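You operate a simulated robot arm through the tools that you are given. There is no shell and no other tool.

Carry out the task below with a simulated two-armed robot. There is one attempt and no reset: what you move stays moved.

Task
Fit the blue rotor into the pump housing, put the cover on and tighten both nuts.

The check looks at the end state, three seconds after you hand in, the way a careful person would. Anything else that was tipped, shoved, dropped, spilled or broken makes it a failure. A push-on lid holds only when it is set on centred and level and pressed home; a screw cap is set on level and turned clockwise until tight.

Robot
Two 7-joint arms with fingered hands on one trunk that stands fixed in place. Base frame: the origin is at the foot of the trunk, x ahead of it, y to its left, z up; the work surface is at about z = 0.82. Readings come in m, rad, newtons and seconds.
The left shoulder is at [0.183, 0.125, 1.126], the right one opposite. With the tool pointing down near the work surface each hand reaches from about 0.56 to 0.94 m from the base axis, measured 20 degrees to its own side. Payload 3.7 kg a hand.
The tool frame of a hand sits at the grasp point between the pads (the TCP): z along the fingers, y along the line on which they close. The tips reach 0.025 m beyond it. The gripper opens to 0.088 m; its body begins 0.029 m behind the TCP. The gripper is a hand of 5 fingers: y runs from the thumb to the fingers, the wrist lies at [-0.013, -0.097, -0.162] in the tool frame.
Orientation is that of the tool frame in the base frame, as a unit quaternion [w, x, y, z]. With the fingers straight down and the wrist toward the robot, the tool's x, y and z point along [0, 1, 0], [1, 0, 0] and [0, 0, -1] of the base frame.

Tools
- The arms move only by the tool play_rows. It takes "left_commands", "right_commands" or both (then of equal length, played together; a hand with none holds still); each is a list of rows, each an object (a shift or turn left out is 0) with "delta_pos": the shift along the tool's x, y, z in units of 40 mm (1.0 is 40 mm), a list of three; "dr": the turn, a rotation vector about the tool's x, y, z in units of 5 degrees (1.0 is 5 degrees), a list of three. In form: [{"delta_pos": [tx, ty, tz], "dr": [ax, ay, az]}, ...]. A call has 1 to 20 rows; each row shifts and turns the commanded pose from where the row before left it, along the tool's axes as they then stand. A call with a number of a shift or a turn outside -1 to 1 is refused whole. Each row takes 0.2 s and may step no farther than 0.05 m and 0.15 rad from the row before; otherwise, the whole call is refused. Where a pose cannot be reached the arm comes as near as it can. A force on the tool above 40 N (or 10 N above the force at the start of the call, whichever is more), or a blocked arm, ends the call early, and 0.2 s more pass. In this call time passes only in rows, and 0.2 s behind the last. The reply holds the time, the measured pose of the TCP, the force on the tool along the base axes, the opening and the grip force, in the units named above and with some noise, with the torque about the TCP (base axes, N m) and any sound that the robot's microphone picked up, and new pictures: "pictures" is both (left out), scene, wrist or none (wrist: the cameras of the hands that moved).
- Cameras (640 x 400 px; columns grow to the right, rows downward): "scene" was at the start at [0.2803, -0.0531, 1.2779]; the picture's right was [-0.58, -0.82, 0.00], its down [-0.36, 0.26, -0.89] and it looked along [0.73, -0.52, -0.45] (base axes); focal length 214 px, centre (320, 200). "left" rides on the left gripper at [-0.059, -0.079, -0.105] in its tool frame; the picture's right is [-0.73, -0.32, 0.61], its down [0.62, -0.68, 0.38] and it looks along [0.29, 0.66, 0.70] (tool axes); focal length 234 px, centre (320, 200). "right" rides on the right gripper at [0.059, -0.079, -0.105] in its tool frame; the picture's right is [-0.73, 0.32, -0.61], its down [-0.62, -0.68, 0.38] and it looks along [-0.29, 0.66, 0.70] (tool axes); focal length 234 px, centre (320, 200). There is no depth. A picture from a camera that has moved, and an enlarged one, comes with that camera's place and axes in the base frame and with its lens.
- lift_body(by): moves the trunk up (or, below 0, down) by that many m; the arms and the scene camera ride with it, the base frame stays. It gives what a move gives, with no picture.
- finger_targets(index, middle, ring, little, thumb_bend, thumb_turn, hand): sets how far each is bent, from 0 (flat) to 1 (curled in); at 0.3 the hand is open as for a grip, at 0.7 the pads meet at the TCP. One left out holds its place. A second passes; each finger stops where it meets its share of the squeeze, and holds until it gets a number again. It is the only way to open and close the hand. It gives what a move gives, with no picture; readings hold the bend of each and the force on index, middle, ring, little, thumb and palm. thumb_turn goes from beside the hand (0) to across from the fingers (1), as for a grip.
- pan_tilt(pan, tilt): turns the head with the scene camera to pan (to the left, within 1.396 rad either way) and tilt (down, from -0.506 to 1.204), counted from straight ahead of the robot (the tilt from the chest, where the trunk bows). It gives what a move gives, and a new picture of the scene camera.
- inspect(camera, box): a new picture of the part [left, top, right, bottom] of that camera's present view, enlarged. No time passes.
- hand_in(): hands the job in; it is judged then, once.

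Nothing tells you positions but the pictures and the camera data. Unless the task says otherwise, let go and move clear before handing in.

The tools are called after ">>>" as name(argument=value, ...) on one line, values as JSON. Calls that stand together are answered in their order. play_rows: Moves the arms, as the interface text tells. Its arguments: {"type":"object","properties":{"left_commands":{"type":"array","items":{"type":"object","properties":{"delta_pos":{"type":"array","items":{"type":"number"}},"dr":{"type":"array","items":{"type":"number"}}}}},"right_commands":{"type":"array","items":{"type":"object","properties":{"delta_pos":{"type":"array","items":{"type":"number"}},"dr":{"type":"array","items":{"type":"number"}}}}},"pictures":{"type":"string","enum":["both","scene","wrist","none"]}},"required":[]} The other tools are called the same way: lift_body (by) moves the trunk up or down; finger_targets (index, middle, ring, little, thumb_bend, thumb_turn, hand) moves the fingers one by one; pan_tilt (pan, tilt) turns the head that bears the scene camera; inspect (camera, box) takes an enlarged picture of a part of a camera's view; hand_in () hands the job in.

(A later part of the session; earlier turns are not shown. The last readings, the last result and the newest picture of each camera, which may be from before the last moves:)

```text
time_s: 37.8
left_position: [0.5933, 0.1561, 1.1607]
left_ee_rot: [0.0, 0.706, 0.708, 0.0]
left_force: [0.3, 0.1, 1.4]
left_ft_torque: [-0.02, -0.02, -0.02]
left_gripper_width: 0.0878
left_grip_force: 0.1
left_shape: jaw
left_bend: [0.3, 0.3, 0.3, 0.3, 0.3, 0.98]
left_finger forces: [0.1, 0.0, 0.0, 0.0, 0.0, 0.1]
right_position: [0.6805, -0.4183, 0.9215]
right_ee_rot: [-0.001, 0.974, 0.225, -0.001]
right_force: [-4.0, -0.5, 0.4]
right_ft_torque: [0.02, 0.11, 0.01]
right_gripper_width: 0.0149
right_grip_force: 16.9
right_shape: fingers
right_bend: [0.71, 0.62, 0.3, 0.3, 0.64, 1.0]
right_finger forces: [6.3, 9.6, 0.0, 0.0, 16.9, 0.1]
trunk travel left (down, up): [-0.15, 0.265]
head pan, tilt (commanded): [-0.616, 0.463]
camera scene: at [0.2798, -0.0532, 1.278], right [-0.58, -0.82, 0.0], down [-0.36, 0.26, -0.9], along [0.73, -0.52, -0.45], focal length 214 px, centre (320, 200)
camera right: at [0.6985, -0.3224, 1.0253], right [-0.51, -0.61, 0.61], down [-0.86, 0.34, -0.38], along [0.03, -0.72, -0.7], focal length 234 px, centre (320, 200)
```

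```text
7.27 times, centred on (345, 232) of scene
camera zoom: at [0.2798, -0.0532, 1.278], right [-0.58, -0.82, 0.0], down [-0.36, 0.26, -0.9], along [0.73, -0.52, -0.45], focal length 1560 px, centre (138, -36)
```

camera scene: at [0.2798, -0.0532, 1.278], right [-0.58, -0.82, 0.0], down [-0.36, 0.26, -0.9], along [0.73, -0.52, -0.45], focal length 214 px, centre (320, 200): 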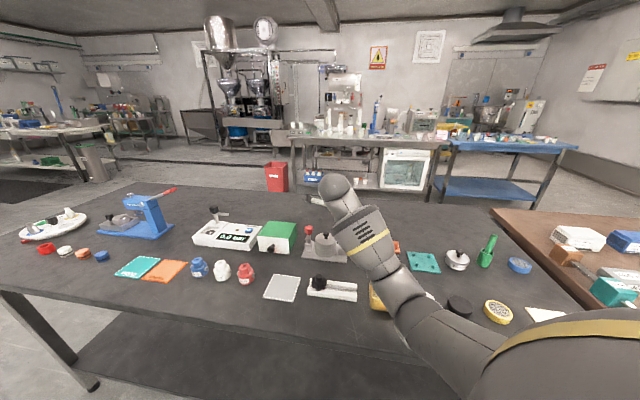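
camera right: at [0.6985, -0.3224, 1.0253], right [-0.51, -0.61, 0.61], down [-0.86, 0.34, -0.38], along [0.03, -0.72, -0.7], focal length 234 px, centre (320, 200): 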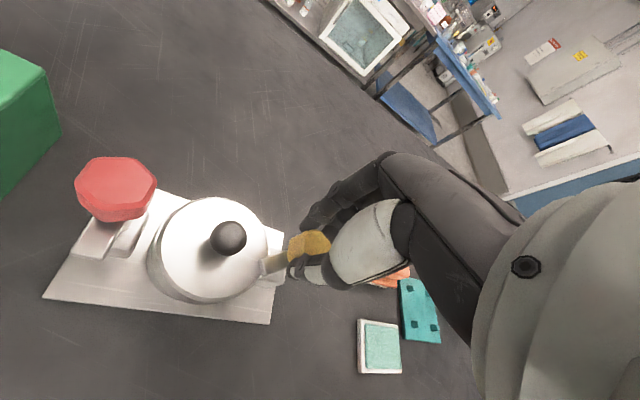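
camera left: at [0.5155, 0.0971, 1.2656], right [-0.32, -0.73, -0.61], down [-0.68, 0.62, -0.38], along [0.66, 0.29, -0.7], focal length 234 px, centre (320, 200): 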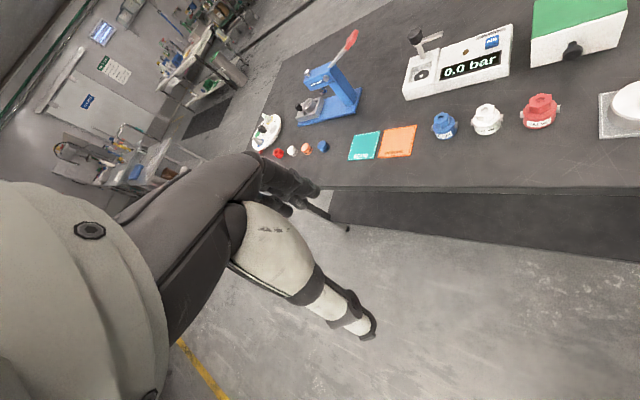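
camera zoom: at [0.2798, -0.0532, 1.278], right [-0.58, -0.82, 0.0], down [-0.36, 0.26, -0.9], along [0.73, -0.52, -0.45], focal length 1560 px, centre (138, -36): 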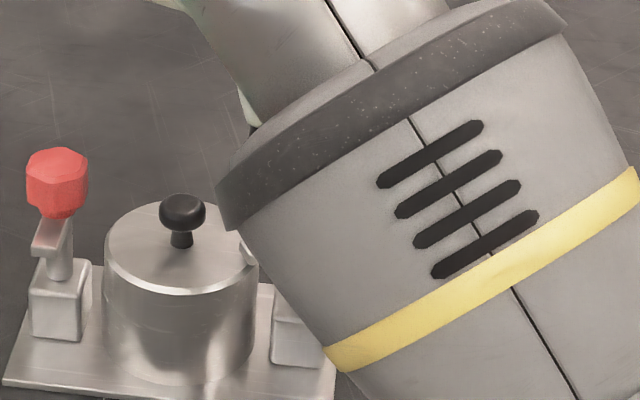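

The yellow clamp finger is now arriving over the cover's edge. I'll zoom in to check it passes above the cover rather than into it.

>>> inspect(camera="right", box=[245, 225, 305, 285])

>>> inspect(camera="scene", box=[330, 232, 352, 250])

```text
6.67 times, centred on (275, 255) of right
camera zoom: at [0.6985, -0.3224, 1.0253], right [-0.51, -0.61, 0.61], down [-0.86, 0.34, -0.38], along [0.03, -0.72, -0.7], focal length 1561 px, centre (620, -167)
```

zoom: 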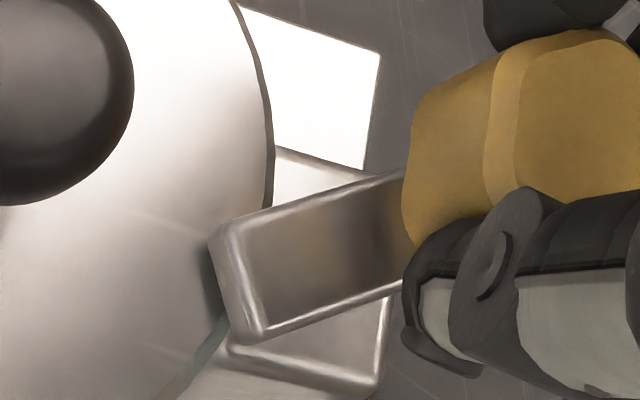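

```text
16.00 times, centred on (341, 241) of scene
camera zoom: at [0.2798, -0.0532, 1.278], right [-0.58, -0.82, 0.0], down [-0.36, 0.26, -0.9], along [0.73, -0.52, -0.45], focal length 3432 px, centre (-16, -456)
```

zoom: 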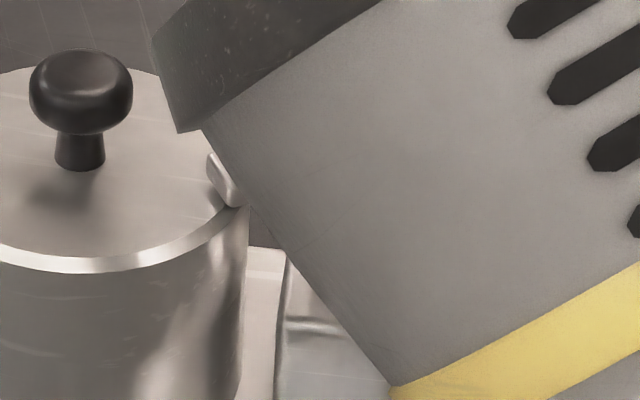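

The finger is over the cover's rim and above it. I'll keep turning in smaller batches, watching the torque for it to come tight.

>>> play_rows(right_commands=[{"delta_pos": [0, 0.009, 0], "dr": [0, 0, 1]}, {"delta_pos": [0, 0.009, 0], "dr": [0, 0, 1]}, {"delta_pos": [0, 0.009, 0], "dr": [0, 0, 1]}], pictures="wrist")

>>> inspect(camera="right", box=[220, 200, 340, 300])

```text
time_s: 38.6
left_position: [0.5921, 0.1569, 1.1609]
left_ee_rot: [0.0, 0.707, 0.707, 0.0]
left_force: [0.3, 0.1, 0.8]
left_ft_torque: [-0.01, 0.01, -0.01]
left_gripper_width: 0.0877
left_grip_force: 0.1
left_shape: jaw
left_bend: [0.3, 0.3, 0.3, 0.3, 0.3, 0.98]
left_finger forces: [0.0, 0.0, 0.0, 0.0, 0.0, 0.0]
right_position: [0.6807, -0.4191, 0.9208]
right_ee_rot: [0.0, 0.995, 0.095, 0.001]
right_force: [-6.5, 1.4, 0.7]
right_ft_torque: [0.06, 0.09, 0.0]
right_gripper_width: 0.0147
right_grip_force: 16.1
right_shape: fingers
right_bend: [0.71, 0.63, 0.3, 0.3, 0.64, 1.0]
right_finger forces: [5.7, 9.9, 0.0, 0.0, 17.3, 0.0]
trunk travel left (down, up): [-0.15, 0.265]
head pan, tilt (commanded): [-0.616, 0.463]
camera right: at [0.7236, -0.3317, 1.0252], right [-0.65, -0.46, 0.61], down [-0.74, 0.55, -0.38], along [-0.16, -0.7, -0.7], focal length 234 px, centre (320, 200)
```

right: 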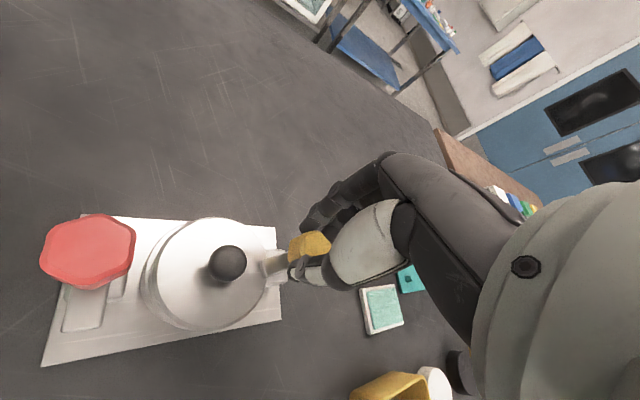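

```text
4.00 times, centred on (280, 250) of right
camera zoom: at [0.7236, -0.3317, 1.0252], right [-0.65, -0.46, 0.61], down [-0.74, 0.55, -0.38], along [-0.16, -0.7, -0.7], focal length 937 px, centre (480, 0)
```

zoom: 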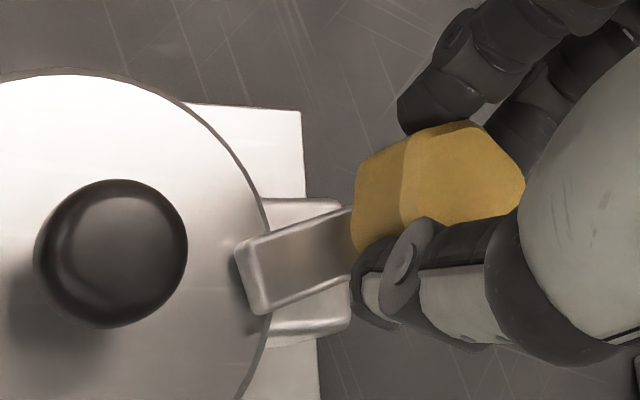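

The turn is going smoothly; a small side load has built up because the nut sits slightly off my pivot. I'll relieve it by 1.5 mm and continue to bring the finger pointing at the centre.

>>> play_rows(right_commands=[{"delta_pos": [-0.037, -0.007, 0]}, {"delta_pos": [-0.001, 0.0065, 0], "dr": [0, 0, 1]}, {"delta_pos": [-0.001, 0.0065, 0], "dr": [0, 0, 1]}, {"delta_pos": [-0.001, 0.0065, 0], "dr": [0, 0, 1]}], pictures="wrist")

>>> inspect(camera="right", box=[220, 200, 340, 300])

```text
time_s: 39.6
left_position: [0.5927, 0.1572, 1.1609]
left_ee_rot: [0.001, 0.706, 0.708, 0.0]
left_force: [-0.7, 0.3, 0.8]
left_ft_torque: [-0.01, 0.0, 0.02]
left_gripper_width: 0.0875
left_grip_force: 0.0
left_shape: jaw
left_bend: [0.3, 0.3, 0.3, 0.3, 0.3, 0.98]
left_finger forces: [0.0, 0.0, 0.0, 0.0, 0.0, 0.0]
right_position: [0.6789, -0.4207, 0.9217]
right_ee_rot: [0.0, 0.999, -0.036, 0.001]
right_force: [-1.7, -0.1, 0.7]
right_ft_torque: [0.07, 0.01, 0.04]
right_gripper_width: 0.0147
right_grip_force: 16.6
right_shape: fingers
right_bend: [0.71, 0.63, 0.3, 0.3, 0.64, 1.0]
right_finger forces: [7.5, 9.9, 0.0, 0.0, 15.8, 0.0]
trunk travel left (down, up): [-0.15, 0.265]
head pan, tilt (commanded): [-0.616, 0.463]
camera right: at [0.744, -0.3463, 1.0251], right [-0.75, -0.27, 0.61], down [-0.57, 0.72, -0.38], along [-0.34, -0.64, -0.7], focal length 234 px, centre (320, 200)
```

right: 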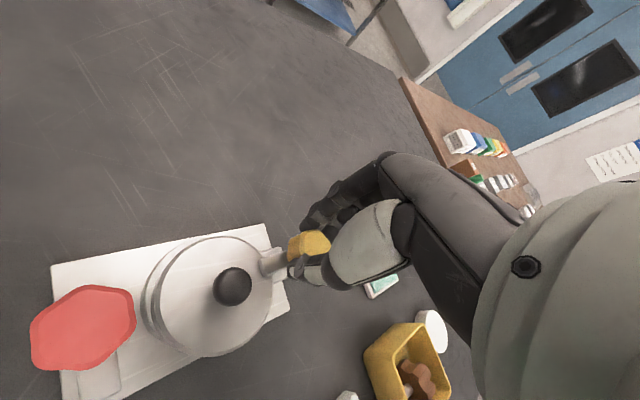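

```text
4.00 times, centred on (280, 250) of right
camera zoom: at [0.744, -0.3463, 1.0251], right [-0.75, -0.27, 0.61], down [-0.57, 0.72, -0.38], along [-0.34, -0.64, -0.7], focal length 937 px, centre (480, 0)
```

zoom: 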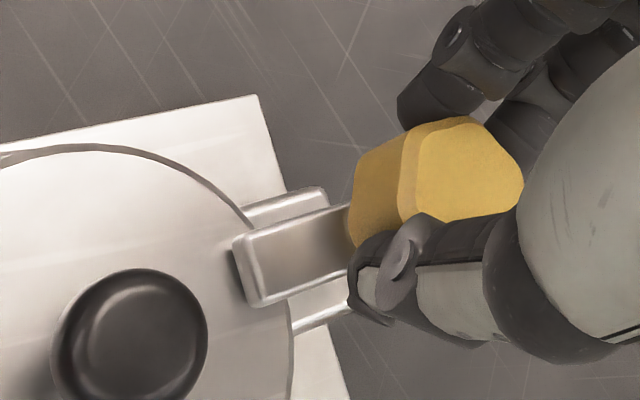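

The finger now points at the cover's centre and the torque is still near zero. I'll continue a little to see whether the finger stops there and the nut begins to tighten.

>>> play_rows(right_commands=[{"delta_pos": [-0.005, 0.0065, 0], "dr": [0, 0, 1]}, {"delta_pos": [-0.005, 0.0065, 0], "dr": [0, 0, 1]}, {"delta_pos": [-0.005, 0.0065, 0], "dr": [0, 0, 1]}], pictures="wrist")

>>> inspect(camera="right", box=[220, 200, 340, 300])

```text
time_s: 40.4
left_position: [0.5947, 0.158, 1.1598]
left_ee_rot: [0.0, 0.707, 0.707, -0.001]
left_force: [-0.4, -0.1, 0.1]
left_ft_torque: [0.01, 0.02, -0.01]
left_gripper_width: 0.0875
left_grip_force: 0.1
left_shape: jaw
left_bend: [0.3, 0.3, 0.3, 0.3, 0.3, 0.98]
left_finger forces: [0.0, 0.0, 0.1, 0.0, 0.0, 0.0]
right_position: [0.6801, -0.421, 0.9213]
right_ee_rot: [0.0, 0.986, -0.165, 0.0]
right_force: [9.7, -0.6, 1.6]
right_ft_torque: [-0.01, -0.17, 0.2]
right_gripper_width: 0.0155
right_grip_force: 18.3
right_shape: fingers
right_bend: [0.71, 0.62, 0.3, 0.3, 0.64, 1.0]
right_finger forces: [10.7, 8.7, 0.0, 0.0, 17.9, 0.1]
trunk travel left (down, up): [-0.15, 0.265]
head pan, tilt (commanded): [-0.616, 0.463]
camera right: at [0.7613, -0.3658, 1.0248], right [-0.79, -0.07, 0.61], down [-0.37, 0.85, -0.38], along [-0.49, -0.53, -0.7], focal length 234 px, centre (320, 200)
```

right: 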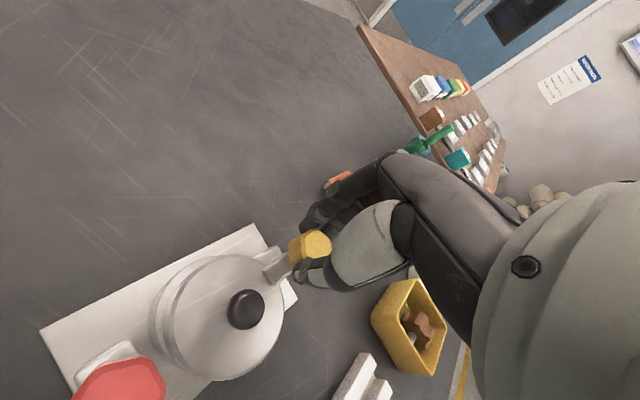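

```text
4.00 times, centred on (280, 250) of right
camera zoom: at [0.7613, -0.3658, 1.0248], right [-0.79, -0.07, 0.61], down [-0.37, 0.85, -0.38], along [-0.49, -0.53, -0.7], focal length 937 px, centre (480, 0)
```

zoom: 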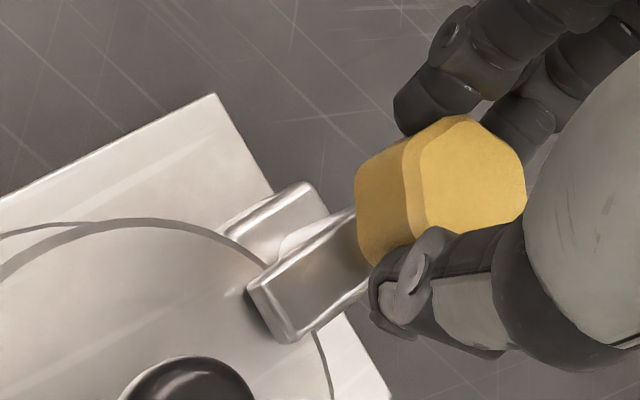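

The nut stopped turning with the finger aimed at the centre, and the torque jumped to 0.2 N m, so it has come up tight. I'll release and inspect from above.

>>> finger_targets(hand="right", index=0.45, middle=0.45, thumb_bend=0.45)

>>> play_rows(right_commands=[{"delta_pos": [0, 0, -0.3]}, {"delta_pos": [0, 0, -0.6]}, {"delta_pos": [0, 0, -0.6]}])

>>> inspect(camera="right", box=[200, 190, 340, 300])

>>> inspect(camera="scene", box=[300, 215, 360, 265])

```text
time_s: 41.4
left_position: [0.5926, 0.1567, 1.1603]
left_ee_rot: [0.0, 0.706, 0.708, 0.0]
left_force: [0.1, 0.6, -0.1]
left_ft_torque: [-0.02, -0.02, 0.02]
left_gripper_width: 0.0878
left_grip_force: 0.0
left_shape: jaw
left_bend: [0.3, 0.3, 0.3, 0.3, 0.3, 0.98]
left_finger forces: [0.0, 0.0, 0.0, 0.1, 0.0, 0.1]
right_position: [0.679, -0.4209, 0.921]
right_ee_rot: [0.001, 0.986, -0.166, 0.0]
right_force: [0.3, -0.5, -0.4]
right_ft_torque: [-0.03, -0.02, 0.02]
right_gripper_width: 0.0521
right_grip_force: 0.1
right_shape: fingers
right_bend: [0.45, 0.45, 0.3, 0.3, 0.45, 0.99]
right_finger forces: [0.0, 0.0, 0.0, 0.0, 0.1, 0.1]
trunk travel left (down, up): [-0.15, 0.265]
head pan, tilt (commanded): [-0.616, 0.463]
```

```text
time_s: 42.2
left_position: [0.5928, 0.1581, 1.1614]
left_ee_rot: [0.0, 0.707, 0.708, -0.001]
left_force: [0.3, 1.1, 0.7]
left_ft_torque: [0.01, 0.01, -0.01]
left_gripper_width: 0.0877
left_grip_force: 0.1
left_shape: jaw
left_bend: [0.3, 0.3, 0.3, 0.3, 0.3, 0.98]
left_finger forces: [0.0, 0.0, 0.0, 0.0, 0.0, 0.0]
right_position: [0.6791, -0.4208, 0.9814]
right_ee_rot: [0.0, 0.986, -0.164, 0.0]
right_force: [1.0, -0.7, 0.1]
right_ft_torque: [-0.03, 0.0, 0.01]
right_gripper_width: 0.052
right_grip_force: 0.1
right_shape: fingers
right_bend: [0.45, 0.45, 0.3, 0.3, 0.45, 0.99]
right_finger forces: [0.0, 0.0, 0.0, 0.0, 0.0, 0.0]
trunk travel left (down, up): [-0.15, 0.265]
head pan, tilt (commanded): [-0.616, 0.463]
camera scene: at [0.2799, -0.053, 1.2781], right [-0.58, -0.82, 0.0], down [-0.36, 0.26, -0.9], along [0.73, -0.52, -0.45], focal length 214 px, centre (320, 200)
camera right: at [0.7604, -0.3667, 1.0855], right [-0.79, -0.07, 0.61], down [-0.37, 0.85, -0.38], along [-0.49, -0.53, -0.7], focal length 234 px, centre (320, 200)
```

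scene: 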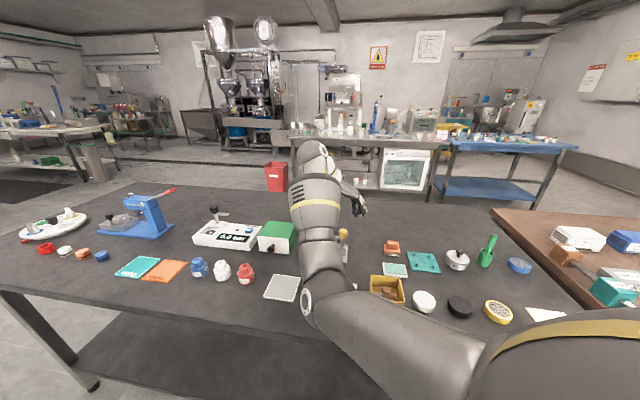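
right: 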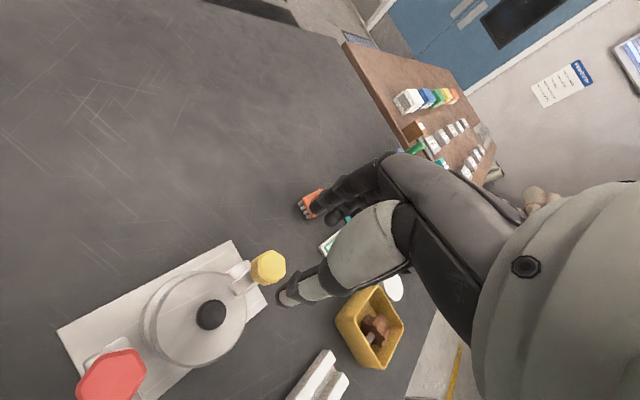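

```text
3.64 times, centred on (270, 245) of right
camera zoom: at [0.7604, -0.3667, 1.0855], right [-0.79, -0.07, 0.61], down [-0.37, 0.85, -0.38], along [-0.49, -0.53, -0.7], focal length 852 px, centre (502, 36)
```

zoom: 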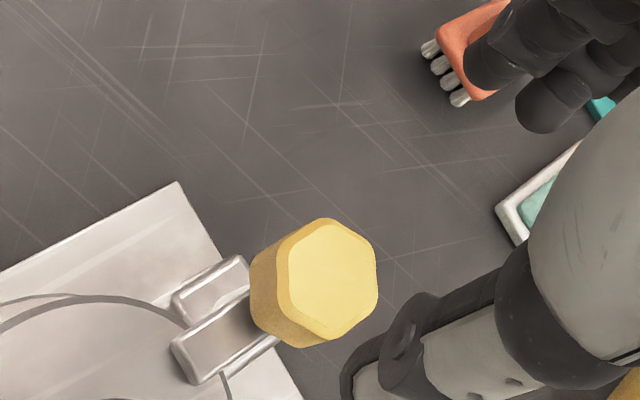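

```text
8.00 times, centred on (330, 240) of scene
camera zoom: at [0.2799, -0.053, 1.2781], right [-0.58, -0.82, 0.0], down [-0.36, 0.26, -0.9], along [0.73, -0.52, -0.45], focal length 1716 px, centre (240, -120)
```

zoom: 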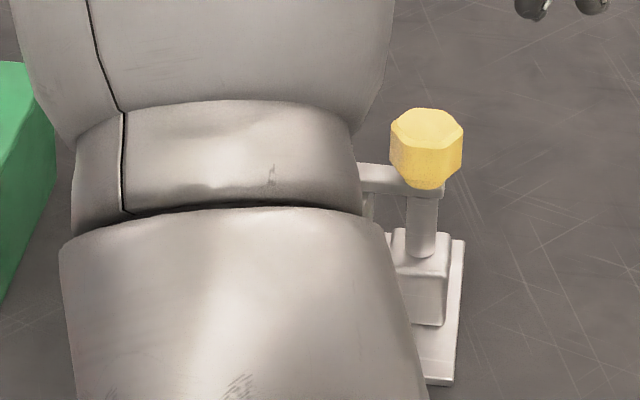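

The yellow nut's finger lies over the cover pointing at its centre, hard against its stop. Now the red nut: its finger points to the same open side, so I need to test which way it swings. I'll back the hand to a neutral yaw and move above the red nut.

>>> play_rows(right_commands=[{"dr": [0, 0, -1]}, {"dr": [0, 0, -1]}, {"dr": [0, 0, -1]}, {"dr": [0, 0, -1]}, {"dr": [0, 0, -1]}, {"dr": [0, 0, -1]}, {"dr": [0, 0, -1]}, {"dr": [0, 0, -1]}, {"dr": [0, 0, -1]}, {"delta_pos": [0.838, -0.311, 0]}, {"delta_pos": [0.838, -0.311, 0]}, {"delta_pos": [0.838, -0.311, 0]}])

>>> inspect(camera="right", box=[200, 180, 360, 310])

>>> inspect(camera="scene", box=[260, 215, 370, 310])

```text
time_s: 44.8
left_position: [0.5928, 0.1573, 1.1613]
left_ee_rot: [0.0, 0.706, 0.708, -0.001]
left_force: [0.1, 0.9, -0.4]
left_ft_torque: [0.0, 0.01, -0.02]
left_gripper_width: 0.0878
left_grip_force: 0.1
left_shape: jaw
left_bend: [0.3, 0.3, 0.3, 0.3, 0.3, 0.98]
left_finger forces: [0.0, 0.0, 0.0, 0.1, 0.0, 0.0]
right_position: [0.7531, -0.3448, 0.9825]
right_ee_rot: [0.0, 0.974, 0.225, -0.002]
right_force: [0.4, 0.1, 0.6]
right_ft_torque: [-0.02, 0.01, 0.03]
right_gripper_width: 0.052
right_grip_force: 0.1
right_shape: fingers
right_bend: [0.45, 0.45, 0.3, 0.3, 0.45, 0.99]
right_finger forces: [0.0, 0.0, 0.1, 0.0, 0.1, 0.0]
trunk travel left (down, up): [-0.15, 0.265]
head pan, tilt (commanded): [-0.616, 0.463]
camera scene: at [0.2804, -0.053, 1.2779], right [-0.58, -0.82, 0.0], down [-0.36, 0.26, -0.89], along [0.73, -0.52, -0.45], focal length 214 px, centre (320, 200)
camera right: at [0.7721, -0.249, 1.0856], right [-0.51, -0.61, 0.61], down [-0.86, 0.34, -0.38], along [0.03, -0.72, -0.7], focal length 234 px, centre (320, 200)
```

scene: 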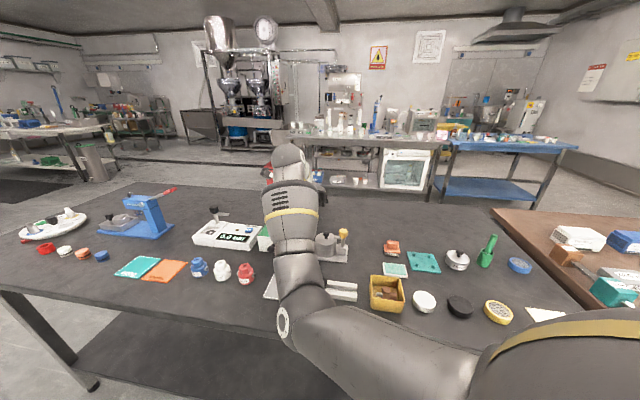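
right: 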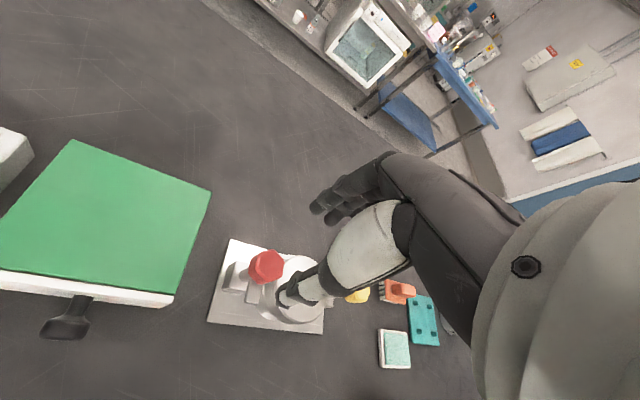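

```text
3.08 times, centred on (280, 245) of right
camera zoom: at [0.7721, -0.249, 1.0856], right [-0.51, -0.61, 0.61], down [-0.86, 0.34, -0.38], along [0.03, -0.72, -0.7], focal length 720 px, centre (443, 62)
```

zoom: 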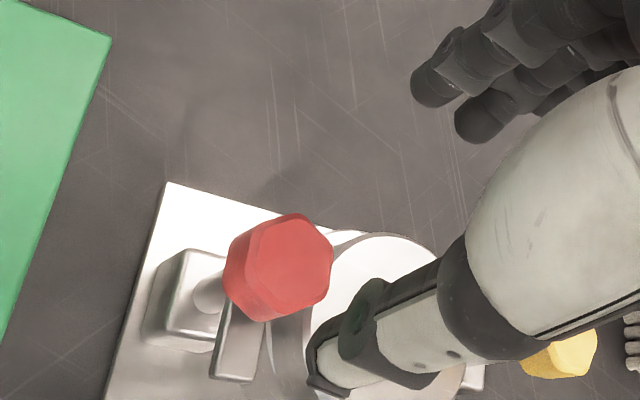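

```text
4.21 times, centred on (315, 262) of scene
camera zoom: at [0.2804, -0.053, 1.2779], right [-0.58, -0.82, 0.0], down [-0.36, 0.26, -0.89], along [0.73, -0.52, -0.45], focal length 903 px, centre (341, -63)
```

zoom: 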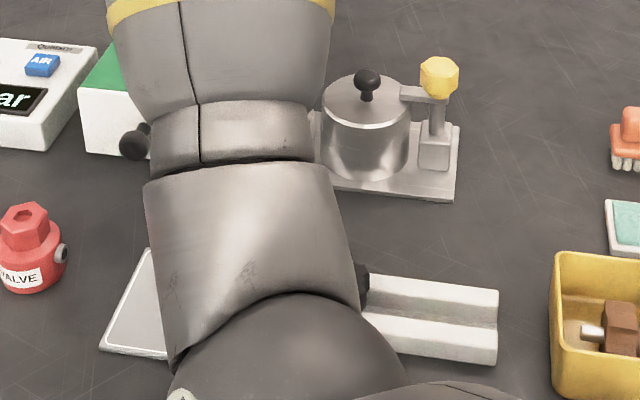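

The stand, tray and yellow clamp are undisturbed. The red nut is about 2 mm off the hand centre; I'll correct that and lower around it.

>>> play_rows(right_commands=[{"delta_pos": [0.0375, -0.054, 0.5]}, {"delta_pos": [0, 0, 0.6]}, {"delta_pos": [0, 0, 0.42]}], pictures="none")

>>> inspect(camera="right", box=[220, 180, 360, 300])

```text
time_s: 45.6
left_position: [0.5937, 0.1566, 1.1616]
left_ee_rot: [0.0, 0.706, 0.708, 0.0]
left_force: [0.8, 0.1, 0.5]
left_ft_torque: [-0.03, 0.0, 0.01]
left_gripper_width: 0.0876
left_grip_force: 0.1
left_shape: jaw
left_bend: [0.3, 0.3, 0.3, 0.3, 0.3, 0.98]
left_finger forces: [0.0, 0.1, 0.0, 0.1, 0.0, 0.1]
right_position: [0.7532, -0.3416, 0.9196]
right_ee_rot: [0.0, 0.974, 0.225, 0.0]
right_force: [-0.2, -0.1, 0.2]
right_ft_torque: [0.02, -0.02, 0.01]
right_gripper_width: 0.0518
right_grip_force: 0.0
right_shape: fingers
right_bend: [0.45, 0.45, 0.3, 0.3, 0.45, 0.99]
right_finger forces: [0.0, 0.1, 0.1, 0.0, 0.1, 0.0]
trunk travel left (down, up): [-0.15, 0.265]
head pan, tilt (commanded): [-0.616, 0.463]
```

```text
3.33 times, centred on (290, 240) of right
camera zoom: at [0.7713, -0.2454, 1.023], right [-0.51, -0.61, 0.61], down [-0.86, 0.34, -0.38], along [0.03, -0.72, -0.7], focal length 781 px, centre (420, 67)
```

zoom: 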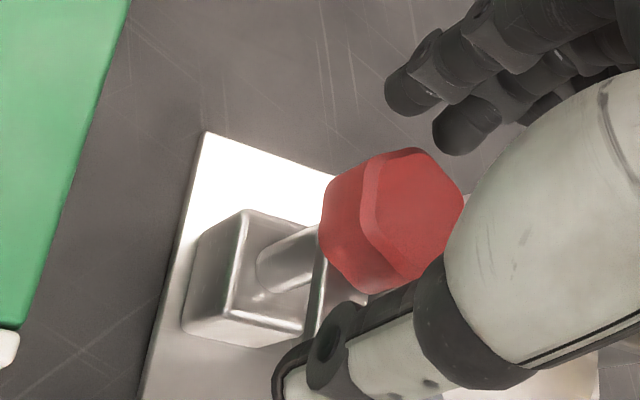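

>>> finger_targets(hand="right", index=0.8, middle=0.8, thumb_bend=0.8)

>>> inspect(camera="right", box=[220, 180, 360, 300])

```text
time_s: 46.6
left_position: [0.593, 0.1569, 1.1611]
left_ee_rot: [-0.001, 0.707, 0.707, 0.001]
left_force: [-0.3, 0.9, 0.3]
left_ft_torque: [0.0, 0.02, -0.01]
left_gripper_width: 0.0878
left_grip_force: 0.0
left_shape: jaw
left_bend: [0.3, 0.3, 0.3, 0.3, 0.3, 0.98]
left_finger forces: [0.0, 0.0, 0.0, 0.1, 0.1, 0.1]
right_position: [0.7526, -0.3417, 0.9184]
right_ee_rot: [-0.001, 0.974, 0.225, -0.001]
right_force: [2.8, -7.3, -1.8]
right_ft_torque: [-0.13, -0.06, -0.01]
right_gripper_width: 0.0161
right_grip_force: 13.8
right_shape: fingers
right_bend: [0.6, 0.62, 0.3, 0.3, 0.63, 1.0]
right_finger forces: [8.5, 9.7, 0.0, 0.0, 10.1, 0.0]
trunk travel left (down, up): [-0.15, 0.265]
head pan, tilt (commanded): [-0.616, 0.463]
```

```text
3.33 times, centred on (290, 240) of right
camera zoom: at [0.7714, -0.2467, 1.0228], right [-0.51, -0.61, 0.61], down [-0.86, 0.34, -0.38], along [0.03, -0.72, -0.7], focal length 781 px, centre (420, 67)
```

zoom: 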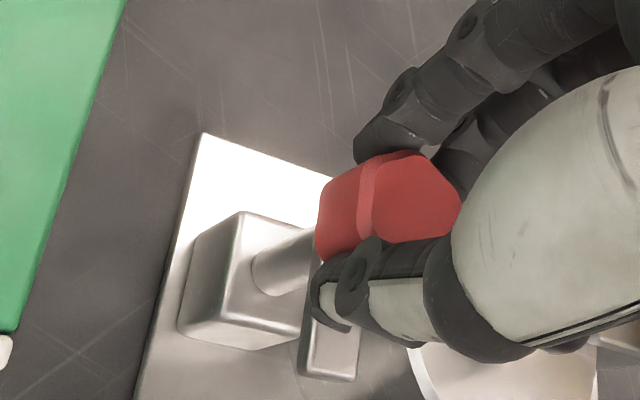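

Gripped. I'll relieve the side load, then test by turning 10 degrees clockwise and reading the torque.

>>> play_rows(right_commands=[{"delta_pos": [0, 0.04, 0]}, {"delta_pos": [-0.001, 0.0065, 0], "dr": [0, 0, 1]}, {"delta_pos": [-0.001, 0.0065, 0], "dr": [0, 0, 1]}], pictures="wrist")

>>> inspect(camera="right", box=[220, 180, 360, 300])

```text
time_s: 47.4
left_position: [0.5936, 0.1564, 1.1604]
left_ee_rot: [0.0, 0.707, 0.707, -0.001]
left_force: [0.5, 0.4, 0.6]
left_ft_torque: [-0.03, 0.01, 0.0]
left_gripper_width: 0.0876
left_grip_force: 0.1
left_shape: jaw
left_bend: [0.3, 0.3, 0.3, 0.3, 0.3, 0.98]
left_finger forces: [0.1, 0.0, 0.1, 0.0, 0.0, 0.0]
right_position: [0.7538, -0.3437, 0.9188]
right_ee_rot: [-0.001, 0.99, 0.139, -0.001]
right_force: [3.0, -2.1, -4.4]
right_ft_torque: [-0.01, -0.1, 0.09]
right_gripper_width: 0.016
right_grip_force: 13.0
right_shape: fingers
right_bend: [0.61, 0.62, 0.3, 0.3, 0.63, 1.0]
right_finger forces: [7.8, 7.9, 0.0, 0.0, 11.7, 0.1]
trunk travel left (down, up): [-0.15, 0.265]
head pan, tilt (commanded): [-0.616, 0.463]
camera right: at [0.7895, -0.2524, 1.0229], right [-0.61, -0.51, 0.61], down [-0.79, 0.48, -0.38], along [-0.1, -0.71, -0.7], focal length 234 px, centre (320, 200)
```

right: 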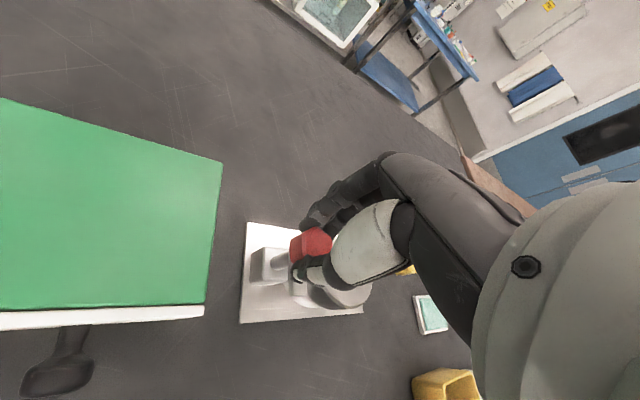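

```text
3.33 times, centred on (290, 240) of right
camera zoom: at [0.7895, -0.2524, 1.0229], right [-0.61, -0.51, 0.61], down [-0.79, 0.48, -0.38], along [-0.1, -0.71, -0.7], focal length 781 px, centre (420, 67)
```

zoom: 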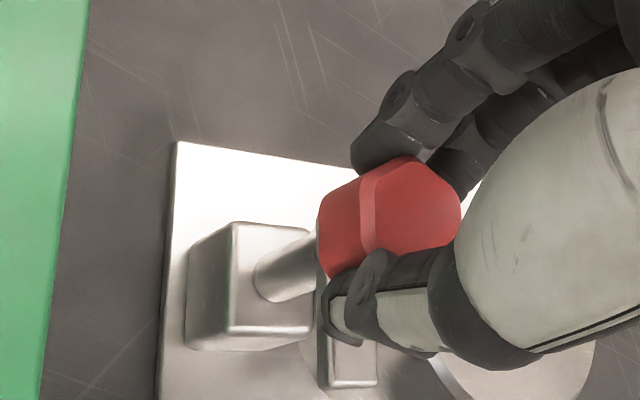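

The red nut refuses clockwise: its finger stayed put and torque rose. It must swing in the mirrored direction to come over the cover. I'll turn back and test counter-clockwise.

>>> play_rows(right_commands=[{"delta_pos": [0.001, -0.0065, 0], "dr": [0, 0, -1]}, {"delta_pos": [0.001, -0.0065, 0], "dr": [0, 0, -1]}, {"delta_pos": [0.001, -0.0065, 0], "dr": [0, 0, -1]}, {"delta_pos": [0.001, -0.0065, 0], "dr": [0, 0, -1]}, {"delta_pos": [0.001, -0.0065, 0], "dr": [0, 0, -1]}], pictures="none")

>>> inspect(camera="right", box=[220, 180, 360, 300])

```text
time_s: 48.6
left_position: [0.5939, 0.1559, 1.1603]
left_ee_rot: [-0.001, 0.707, 0.708, 0.0]
left_force: [-0.1, 0.1, -0.1]
left_ft_torque: [0.0, -0.01, 0.0]
left_gripper_width: 0.0874
left_grip_force: 0.0
left_shape: jaw
left_bend: [0.3, 0.3, 0.3, 0.3, 0.3, 0.98]
left_finger forces: [0.0, 0.1, 0.0, 0.0, 0.0, 0.0]
right_position: [0.7546, -0.3426, 0.9182]
right_ee_rot: [0.0, 0.936, 0.351, 0.0]
right_force: [2.9, -7.1, -4.8]
right_ft_torque: [-0.1, -0.01, 0.01]
right_gripper_width: 0.0164
right_grip_force: 14.1
right_shape: fingers
right_bend: [0.6, 0.62, 0.3, 0.3, 0.63, 1.0]
right_finger forces: [8.0, 9.9, 0.1, 0.0, 9.6, 0.0]
trunk travel left (down, up): [-0.15, 0.265]
head pan, tilt (commanded): [-0.616, 0.463]
```

```text
3.33 times, centred on (290, 240) of right
camera zoom: at [0.7461, -0.2454, 1.0232], right [-0.33, -0.72, 0.61], down [-0.92, 0.1, -0.38], along [0.21, -0.69, -0.7], focal length 781 px, centre (420, 67)
```

zoom: 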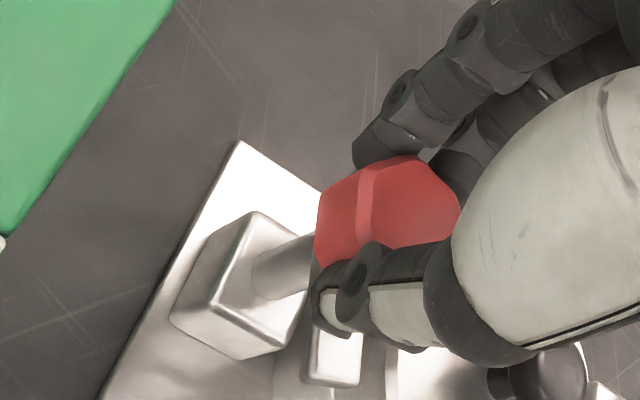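

Counter-clockwise turns freely and the finger follows, so the red clamp is mirrored. I'll keep turning counter-clockwise, relieving the small side load.

>>> play_rows(right_commands=[{"delta_pos": [0, 0.035, 0.02]}, {"delta_pos": [0.001, -0.0065, 0], "dr": [0, 0, -1]}, {"delta_pos": [0.001, -0.0065, 0], "dr": [0, 0, -1]}, {"delta_pos": [0.001, -0.0065, 0], "dr": [0, 0, -1]}, {"delta_pos": [0.001, -0.0065, 0], "dr": [0, 0, -1]}], pictures="none")

>>> inspect(camera="right", box=[220, 180, 360, 300])

```text
time_s: 49.8
left_position: [0.5932, 0.1555, 1.1612]
left_ee_rot: [0.0, 0.707, 0.708, 0.0]
left_force: [0.1, 0.6, -0.7]
left_ft_torque: [-0.01, 0.04, 0.05]
left_gripper_width: 0.0878
left_grip_force: 0.1
left_shape: jaw
left_bend: [0.3, 0.3, 0.3, 0.3, 0.3, 0.98]
left_finger forces: [0.1, 0.1, 0.1, 0.1, 0.0, 0.1]
right_position: [0.7529, -0.3429, 0.919]
right_ee_rot: [0.0, 0.861, 0.509, -0.001]
right_force: [0.6, -6.0, -3.8]
right_ft_torque: [-0.04, 0.05, 0.03]
right_gripper_width: 0.016
right_grip_force: 13.5
right_shape: fingers
right_bend: [0.61, 0.63, 0.3, 0.3, 0.63, 1.0]
right_finger forces: [6.4, 9.6, 0.0, 0.0, 11.1, 0.0]
trunk travel left (down, up): [-0.15, 0.265]
head pan, tilt (commanded): [-0.616, 0.463]
```

```text
3.33 times, centred on (290, 240) of right
camera zoom: at [0.7135, -0.2533, 1.0231], right [-0.07, -0.79, 0.61], down [-0.9, -0.22, -0.38], along [0.43, -0.57, -0.7], focal length 781 px, centre (420, 67)
```

zoom: 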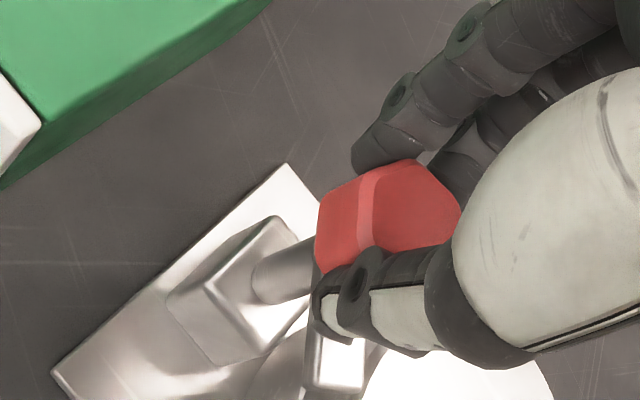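

>>> play_rows(right_commands=[{"delta_pos": [-0.026, 0.0145, 0.02]}, {"delta_pos": [0.001, -0.0065, 0], "dr": [0, 0, -1]}, {"delta_pos": [0.001, -0.0065, 0], "dr": [0, 0, -1]}, {"delta_pos": [0.001, -0.0065, 0], "dr": [0, 0, -1]}, {"delta_pos": [0.001, -0.0065, 0], "dr": [0, 0, -1]}, {"delta_pos": [0.001, -0.0065, 0], "dr": [0, 0, -1]}], pictures="none")

>>> inspect(camera="right", box=[220, 180, 360, 300])

>>> inspect(camera="scene", box=[290, 205, 360, 265])

```text
time_s: 51.2
left_position: [0.5926, 0.1577, 1.1605]
left_ee_rot: [0.0, 0.706, 0.708, -0.001]
left_force: [0.0, 0.2, 0.2]
left_ft_torque: [0.02, -0.02, 0.02]
left_gripper_width: 0.0875
left_grip_force: 0.2
left_shape: jaw
left_bend: [0.3, 0.3, 0.3, 0.3, 0.3, 0.98]
left_finger forces: [0.0, 0.1, 0.0, 0.1, 0.0, 0.1]
right_position: [0.753, -0.3426, 0.919]
right_ee_rot: [-0.001, 0.731, 0.683, 0.0]
right_force: [5.0, -0.6, -1.5]
right_ft_torque: [-0.02, -0.04, -0.03]
right_gripper_width: 0.0159
right_grip_force: 13.7
right_shape: fingers
right_bend: [0.61, 0.63, 0.3, 0.3, 0.63, 1.0]
right_finger forces: [8.5, 9.3, 0.0, 0.0, 10.2, 0.0]
trunk travel left (down, up): [-0.15, 0.265]
head pan, tilt (commanded): [-0.616, 0.463]
```

```text
3.33 times, centred on (290, 240) of right
camera zoom: at [0.6781, -0.279, 1.023], right [0.27, -0.75, 0.61], down [-0.72, -0.58, -0.38], along [0.63, -0.33, -0.7], focal length 781 px, centre (420, 67)
```

zoom: 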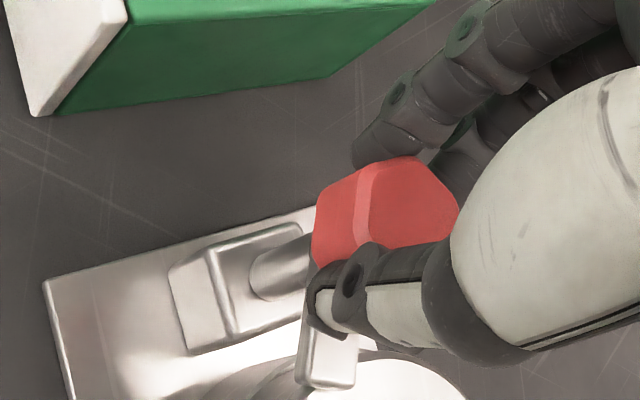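

```text
6.67 times, centred on (325, 235) of scene
camera zoom: at [0.281, -0.0533, 1.2777], right [-0.58, -0.82, 0.0], down [-0.36, 0.26, -0.89], along [0.73, -0.52, -0.45], focal length 1430 px, centre (287, -33)
```

zoom: 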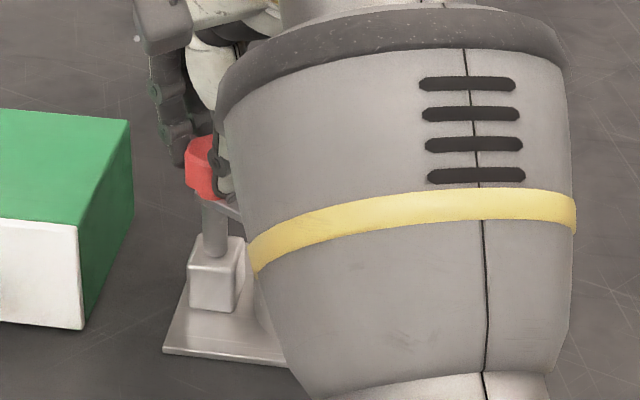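

>>> play_rows(right_commands=[{"delta_pos": [0, 0.03, 0]}, {"delta_pos": [0.001, -0.0065, 0], "dr": [0, 0, -1]}, {"delta_pos": [0.001, -0.0065, 0], "dr": [0, 0, -1]}, {"delta_pos": [0.001, -0.0065, 0], "dr": [0, 0, -1]}, {"delta_pos": [0.001, -0.0065, 0], "dr": [0, 0, -1]}], pictures="wrist")

>>> inspect(camera="right", box=[220, 180, 360, 300])

```text
time_s: 52.4
left_position: [0.5941, 0.1559, 1.1599]
left_ee_rot: [0.0, 0.707, 0.708, -0.001]
left_force: [-1.0, 0.8, -0.1]
left_ft_torque: [0.0, -0.01, 0.03]
left_gripper_width: 0.0873
left_grip_force: 0.2
left_shape: jaw
left_bend: [0.3, 0.3, 0.3, 0.3, 0.3, 0.98]
left_finger forces: [0.1, 0.0, 0.1, 0.0, 0.0, 0.1]
right_position: [0.7519, -0.3433, 0.9181]
right_ee_rot: [0.0, 0.602, 0.799, 0.0]
right_force: [2.3, 1.5, 0.7]
right_ft_torque: [0.01, 0.01, 0.0]
right_gripper_width: 0.0158
right_grip_force: 14.1
right_shape: fingers
right_bend: [0.61, 0.63, 0.3, 0.3, 0.63, 1.0]
right_finger forces: [8.0, 8.8, 0.0, 0.0, 11.3, 0.0]
trunk travel left (down, up): [-0.15, 0.265]
head pan, tilt (commanded): [-0.616, 0.463]
camera right: at [0.6603, -0.3083, 1.0228], right [0.51, -0.61, 0.61], down [-0.48, -0.79, -0.38], along [0.71, -0.1, -0.7], focal length 234 px, centre (320, 200)
```

right: 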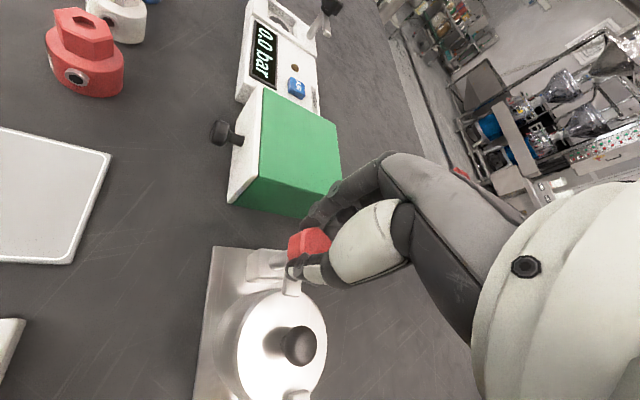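

```text
3.33 times, centred on (290, 240) of right
camera zoom: at [0.6603, -0.3083, 1.0228], right [0.51, -0.61, 0.61], down [-0.48, -0.79, -0.38], along [0.71, -0.1, -0.7], focal length 781 px, centre (420, 67)
```

zoom: 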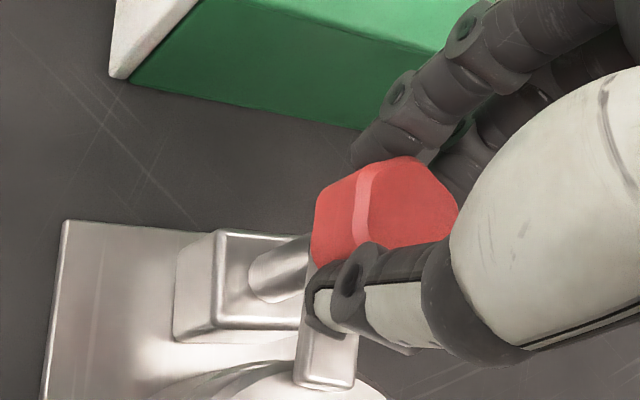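

>>> play_rows(right_commands=[{"delta_pos": [0.001, -0.0065, 0], "dr": [0, 0, -1]}, {"delta_pos": [0.001, -0.0065, 0], "dr": [0, 0, -1]}], pictures="none")

>>> inspect(camera="right", box=[220, 200, 360, 330])

>>> inspect(camera="scene", box=[290, 205, 360, 265])

```text
time_s: 53.0
left_position: [0.5936, 0.1577, 1.1603]
left_ee_rot: [0.0, 0.706, 0.708, -0.001]
left_force: [0.2, 0.7, -0.3]
left_ft_torque: [0.02, 0.05, 0.0]
left_gripper_width: 0.0874
left_grip_force: 0.0
left_shape: jaw
left_bend: [0.3, 0.3, 0.3, 0.3, 0.3, 0.98]
left_finger forces: [0.0, 0.0, 0.0, 0.0, 0.0, 0.0]
right_position: [0.7514, -0.3432, 0.919]
right_ee_rot: [-0.001, 0.529, 0.848, 0.001]
right_force: [4.7, 3.0, 0.2]
right_ft_torque: [0.07, -0.05, -0.01]
right_gripper_width: 0.0159
right_grip_force: 14.3
right_shape: fingers
right_bend: [0.6, 0.63, 0.3, 0.3, 0.63, 1.0]
right_finger forces: [8.9, 9.2, 0.1, 0.0, 10.6, 0.0]
trunk travel left (down, up): [-0.15, 0.265]
head pan, tilt (commanded): [-0.616, 0.463]
```

```text
3.08 times, centred on (290, 265) of right
camera zoom: at [0.6552, -0.325, 1.0228], right [0.61, -0.51, 0.61], down [-0.34, -0.86, -0.38], along [0.72, 0.03, -0.7], focal length 720 px, centre (412, 0)
```

zoom: 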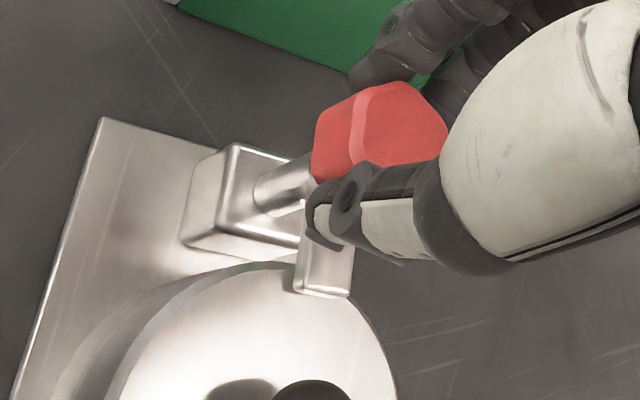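

```text
6.67 times, centred on (325, 235) of scene
camera zoom: at [0.2807, -0.0528, 1.2778], right [-0.58, -0.82, 0.0], down [-0.36, 0.26, -0.89], along [0.73, -0.52, -0.45], focal length 1430 px, centre (287, -33)
```

zoom: 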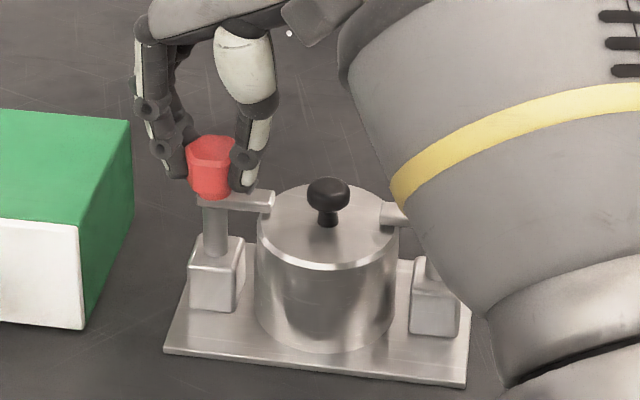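

The red finger is now over the cover's edge too. I'll continue until it meets its stop and the torque rises.

>>> play_rows(right_commands=[{"delta_pos": [0.004, 0.036, 0]}, {"delta_pos": [0.001, -0.0065, 0], "dr": [0, 0, -1]}, {"delta_pos": [0.001, -0.0065, 0], "dr": [0, 0, -1]}], pictures="none")

>>> inspect(camera="right", box=[220, 200, 360, 330])

>>> inspect(camera="scene", box=[290, 205, 360, 265])

```text
time_s: 53.8
left_position: [0.5939, 0.1561, 1.1604]
left_ee_rot: [0.0, 0.706, 0.708, 0.0]
left_force: [0.3, 0.4, 0.0]
left_ft_torque: [0.01, 0.0, -0.01]
left_gripper_width: 0.0876
left_grip_force: 0.0
left_shape: jaw
left_bend: [0.3, 0.3, 0.3, 0.3, 0.3, 0.98]
left_finger forces: [0.1, 0.0, 0.1, 0.0, 0.0, 0.1]
right_position: [0.7531, -0.3427, 0.9194]
right_ee_rot: [-0.002, 0.453, 0.892, -0.001]
right_force: [2.6, 0.7, -1.4]
right_ft_torque: [0.02, -0.03, -0.09]
right_gripper_width: 0.0161
right_grip_force: 14.1
right_shape: fingers
right_bend: [0.61, 0.64, 0.3, 0.3, 0.63, 0.99]
right_finger forces: [7.4, 8.1, 0.1, 0.0, 11.8, 0.0]
trunk travel left (down, up): [-0.15, 0.265]
head pan, tilt (commanded): [-0.616, 0.463]
```

```text
3.08 times, centred on (290, 265) of right
camera zoom: at [0.6547, -0.3421, 1.023], right [0.69, -0.4, 0.61], down [-0.18, -0.91, -0.38], along [0.7, 0.15, -0.7], focal length 720 px, centre (412, 0)
```

zoom: 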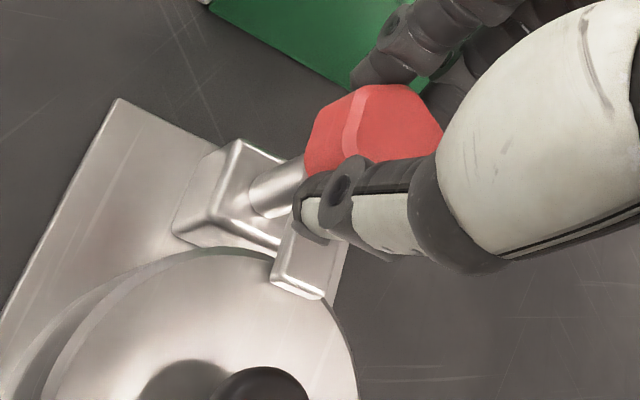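

```text
6.67 times, centred on (325, 235) of scene
camera zoom: at [0.2808, -0.0531, 1.2778], right [-0.58, -0.82, 0.0], down [-0.36, 0.26, -0.89], along [0.73, -0.52, -0.45], focal length 1430 px, centre (287, -33)
```

zoom: 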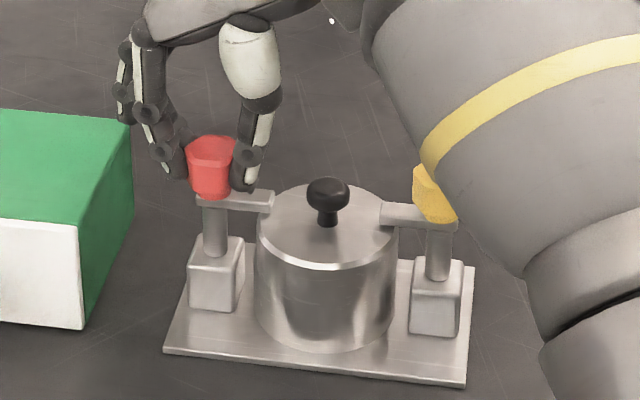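

The red finger has reached its stop, with torque rising to 0.09 N m. I'll bear on it a little more, as I did for the yellow.

>>> play_rows(right_commands=[{"delta_pos": [0.001, -0.0065, 0], "dr": [0, 0, -1]}, {"delta_pos": [0.001, -0.0065, 0], "dr": [0, 0, -1]}], pictures="none")

>>> inspect(camera="right", box=[220, 200, 360, 330])

>>> inspect(camera="scene", box=[305, 225, 350, 260])

```text
time_s: 54.4
left_position: [0.5932, 0.1575, 1.1603]
left_ee_rot: [0.0, 0.706, 0.708, 0.0]
left_force: [-0.8, 0.0, -0.2]
left_ft_torque: [0.01, 0.0, -0.03]
left_gripper_width: 0.0878
left_grip_force: 0.1
left_shape: jaw
left_bend: [0.3, 0.3, 0.3, 0.3, 0.3, 0.98]
left_finger forces: [0.0, 0.0, 0.0, 0.0, 0.0, 0.0]
right_position: [0.7537, -0.344, 0.919]
right_ee_rot: [-0.001, 0.374, 0.928, 0.0]
right_force: [7.6, -1.8, -0.7]
right_ft_torque: [-0.06, -0.09, -0.14]
right_gripper_width: 0.0161
right_grip_force: 15.1
right_shape: fingers
right_bend: [0.59, 0.65, 0.3, 0.3, 0.64, 0.98]
right_finger forces: [8.5, 10.2, 0.1, 0.0, 11.6, 0.0]
trunk travel left (down, up): [-0.15, 0.265]
head pan, tilt (commanded): [-0.616, 0.463]
```

```text
3.08 times, centred on (290, 265) of right
camera zoom: at [0.6557, -0.3599, 1.0227], right [0.75, -0.27, 0.61], down [-0.02, -0.92, -0.38], along [0.66, 0.27, -0.7], focal length 720 px, centre (412, 0)
```

zoom: 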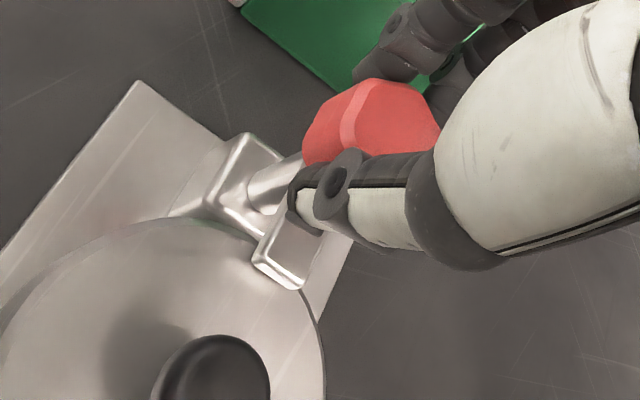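

```text
11.43 times, centred on (328, 242) of scene
camera zoom: at [0.2811, -0.0533, 1.2777], right [-0.58, -0.82, 0.0], down [-0.36, 0.26, -0.89], along [0.73, -0.52, -0.45], focal length 2451 px, centre (234, -286)
```

zoom: 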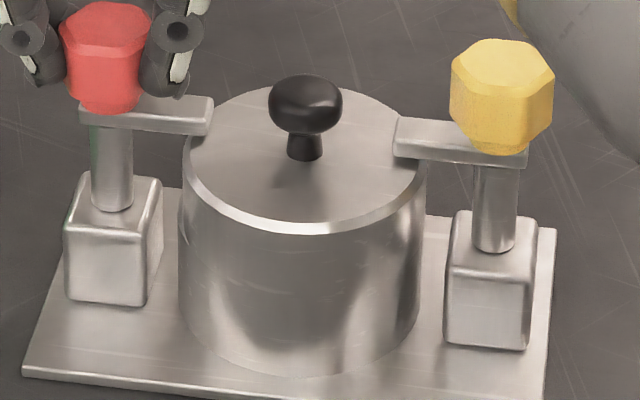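

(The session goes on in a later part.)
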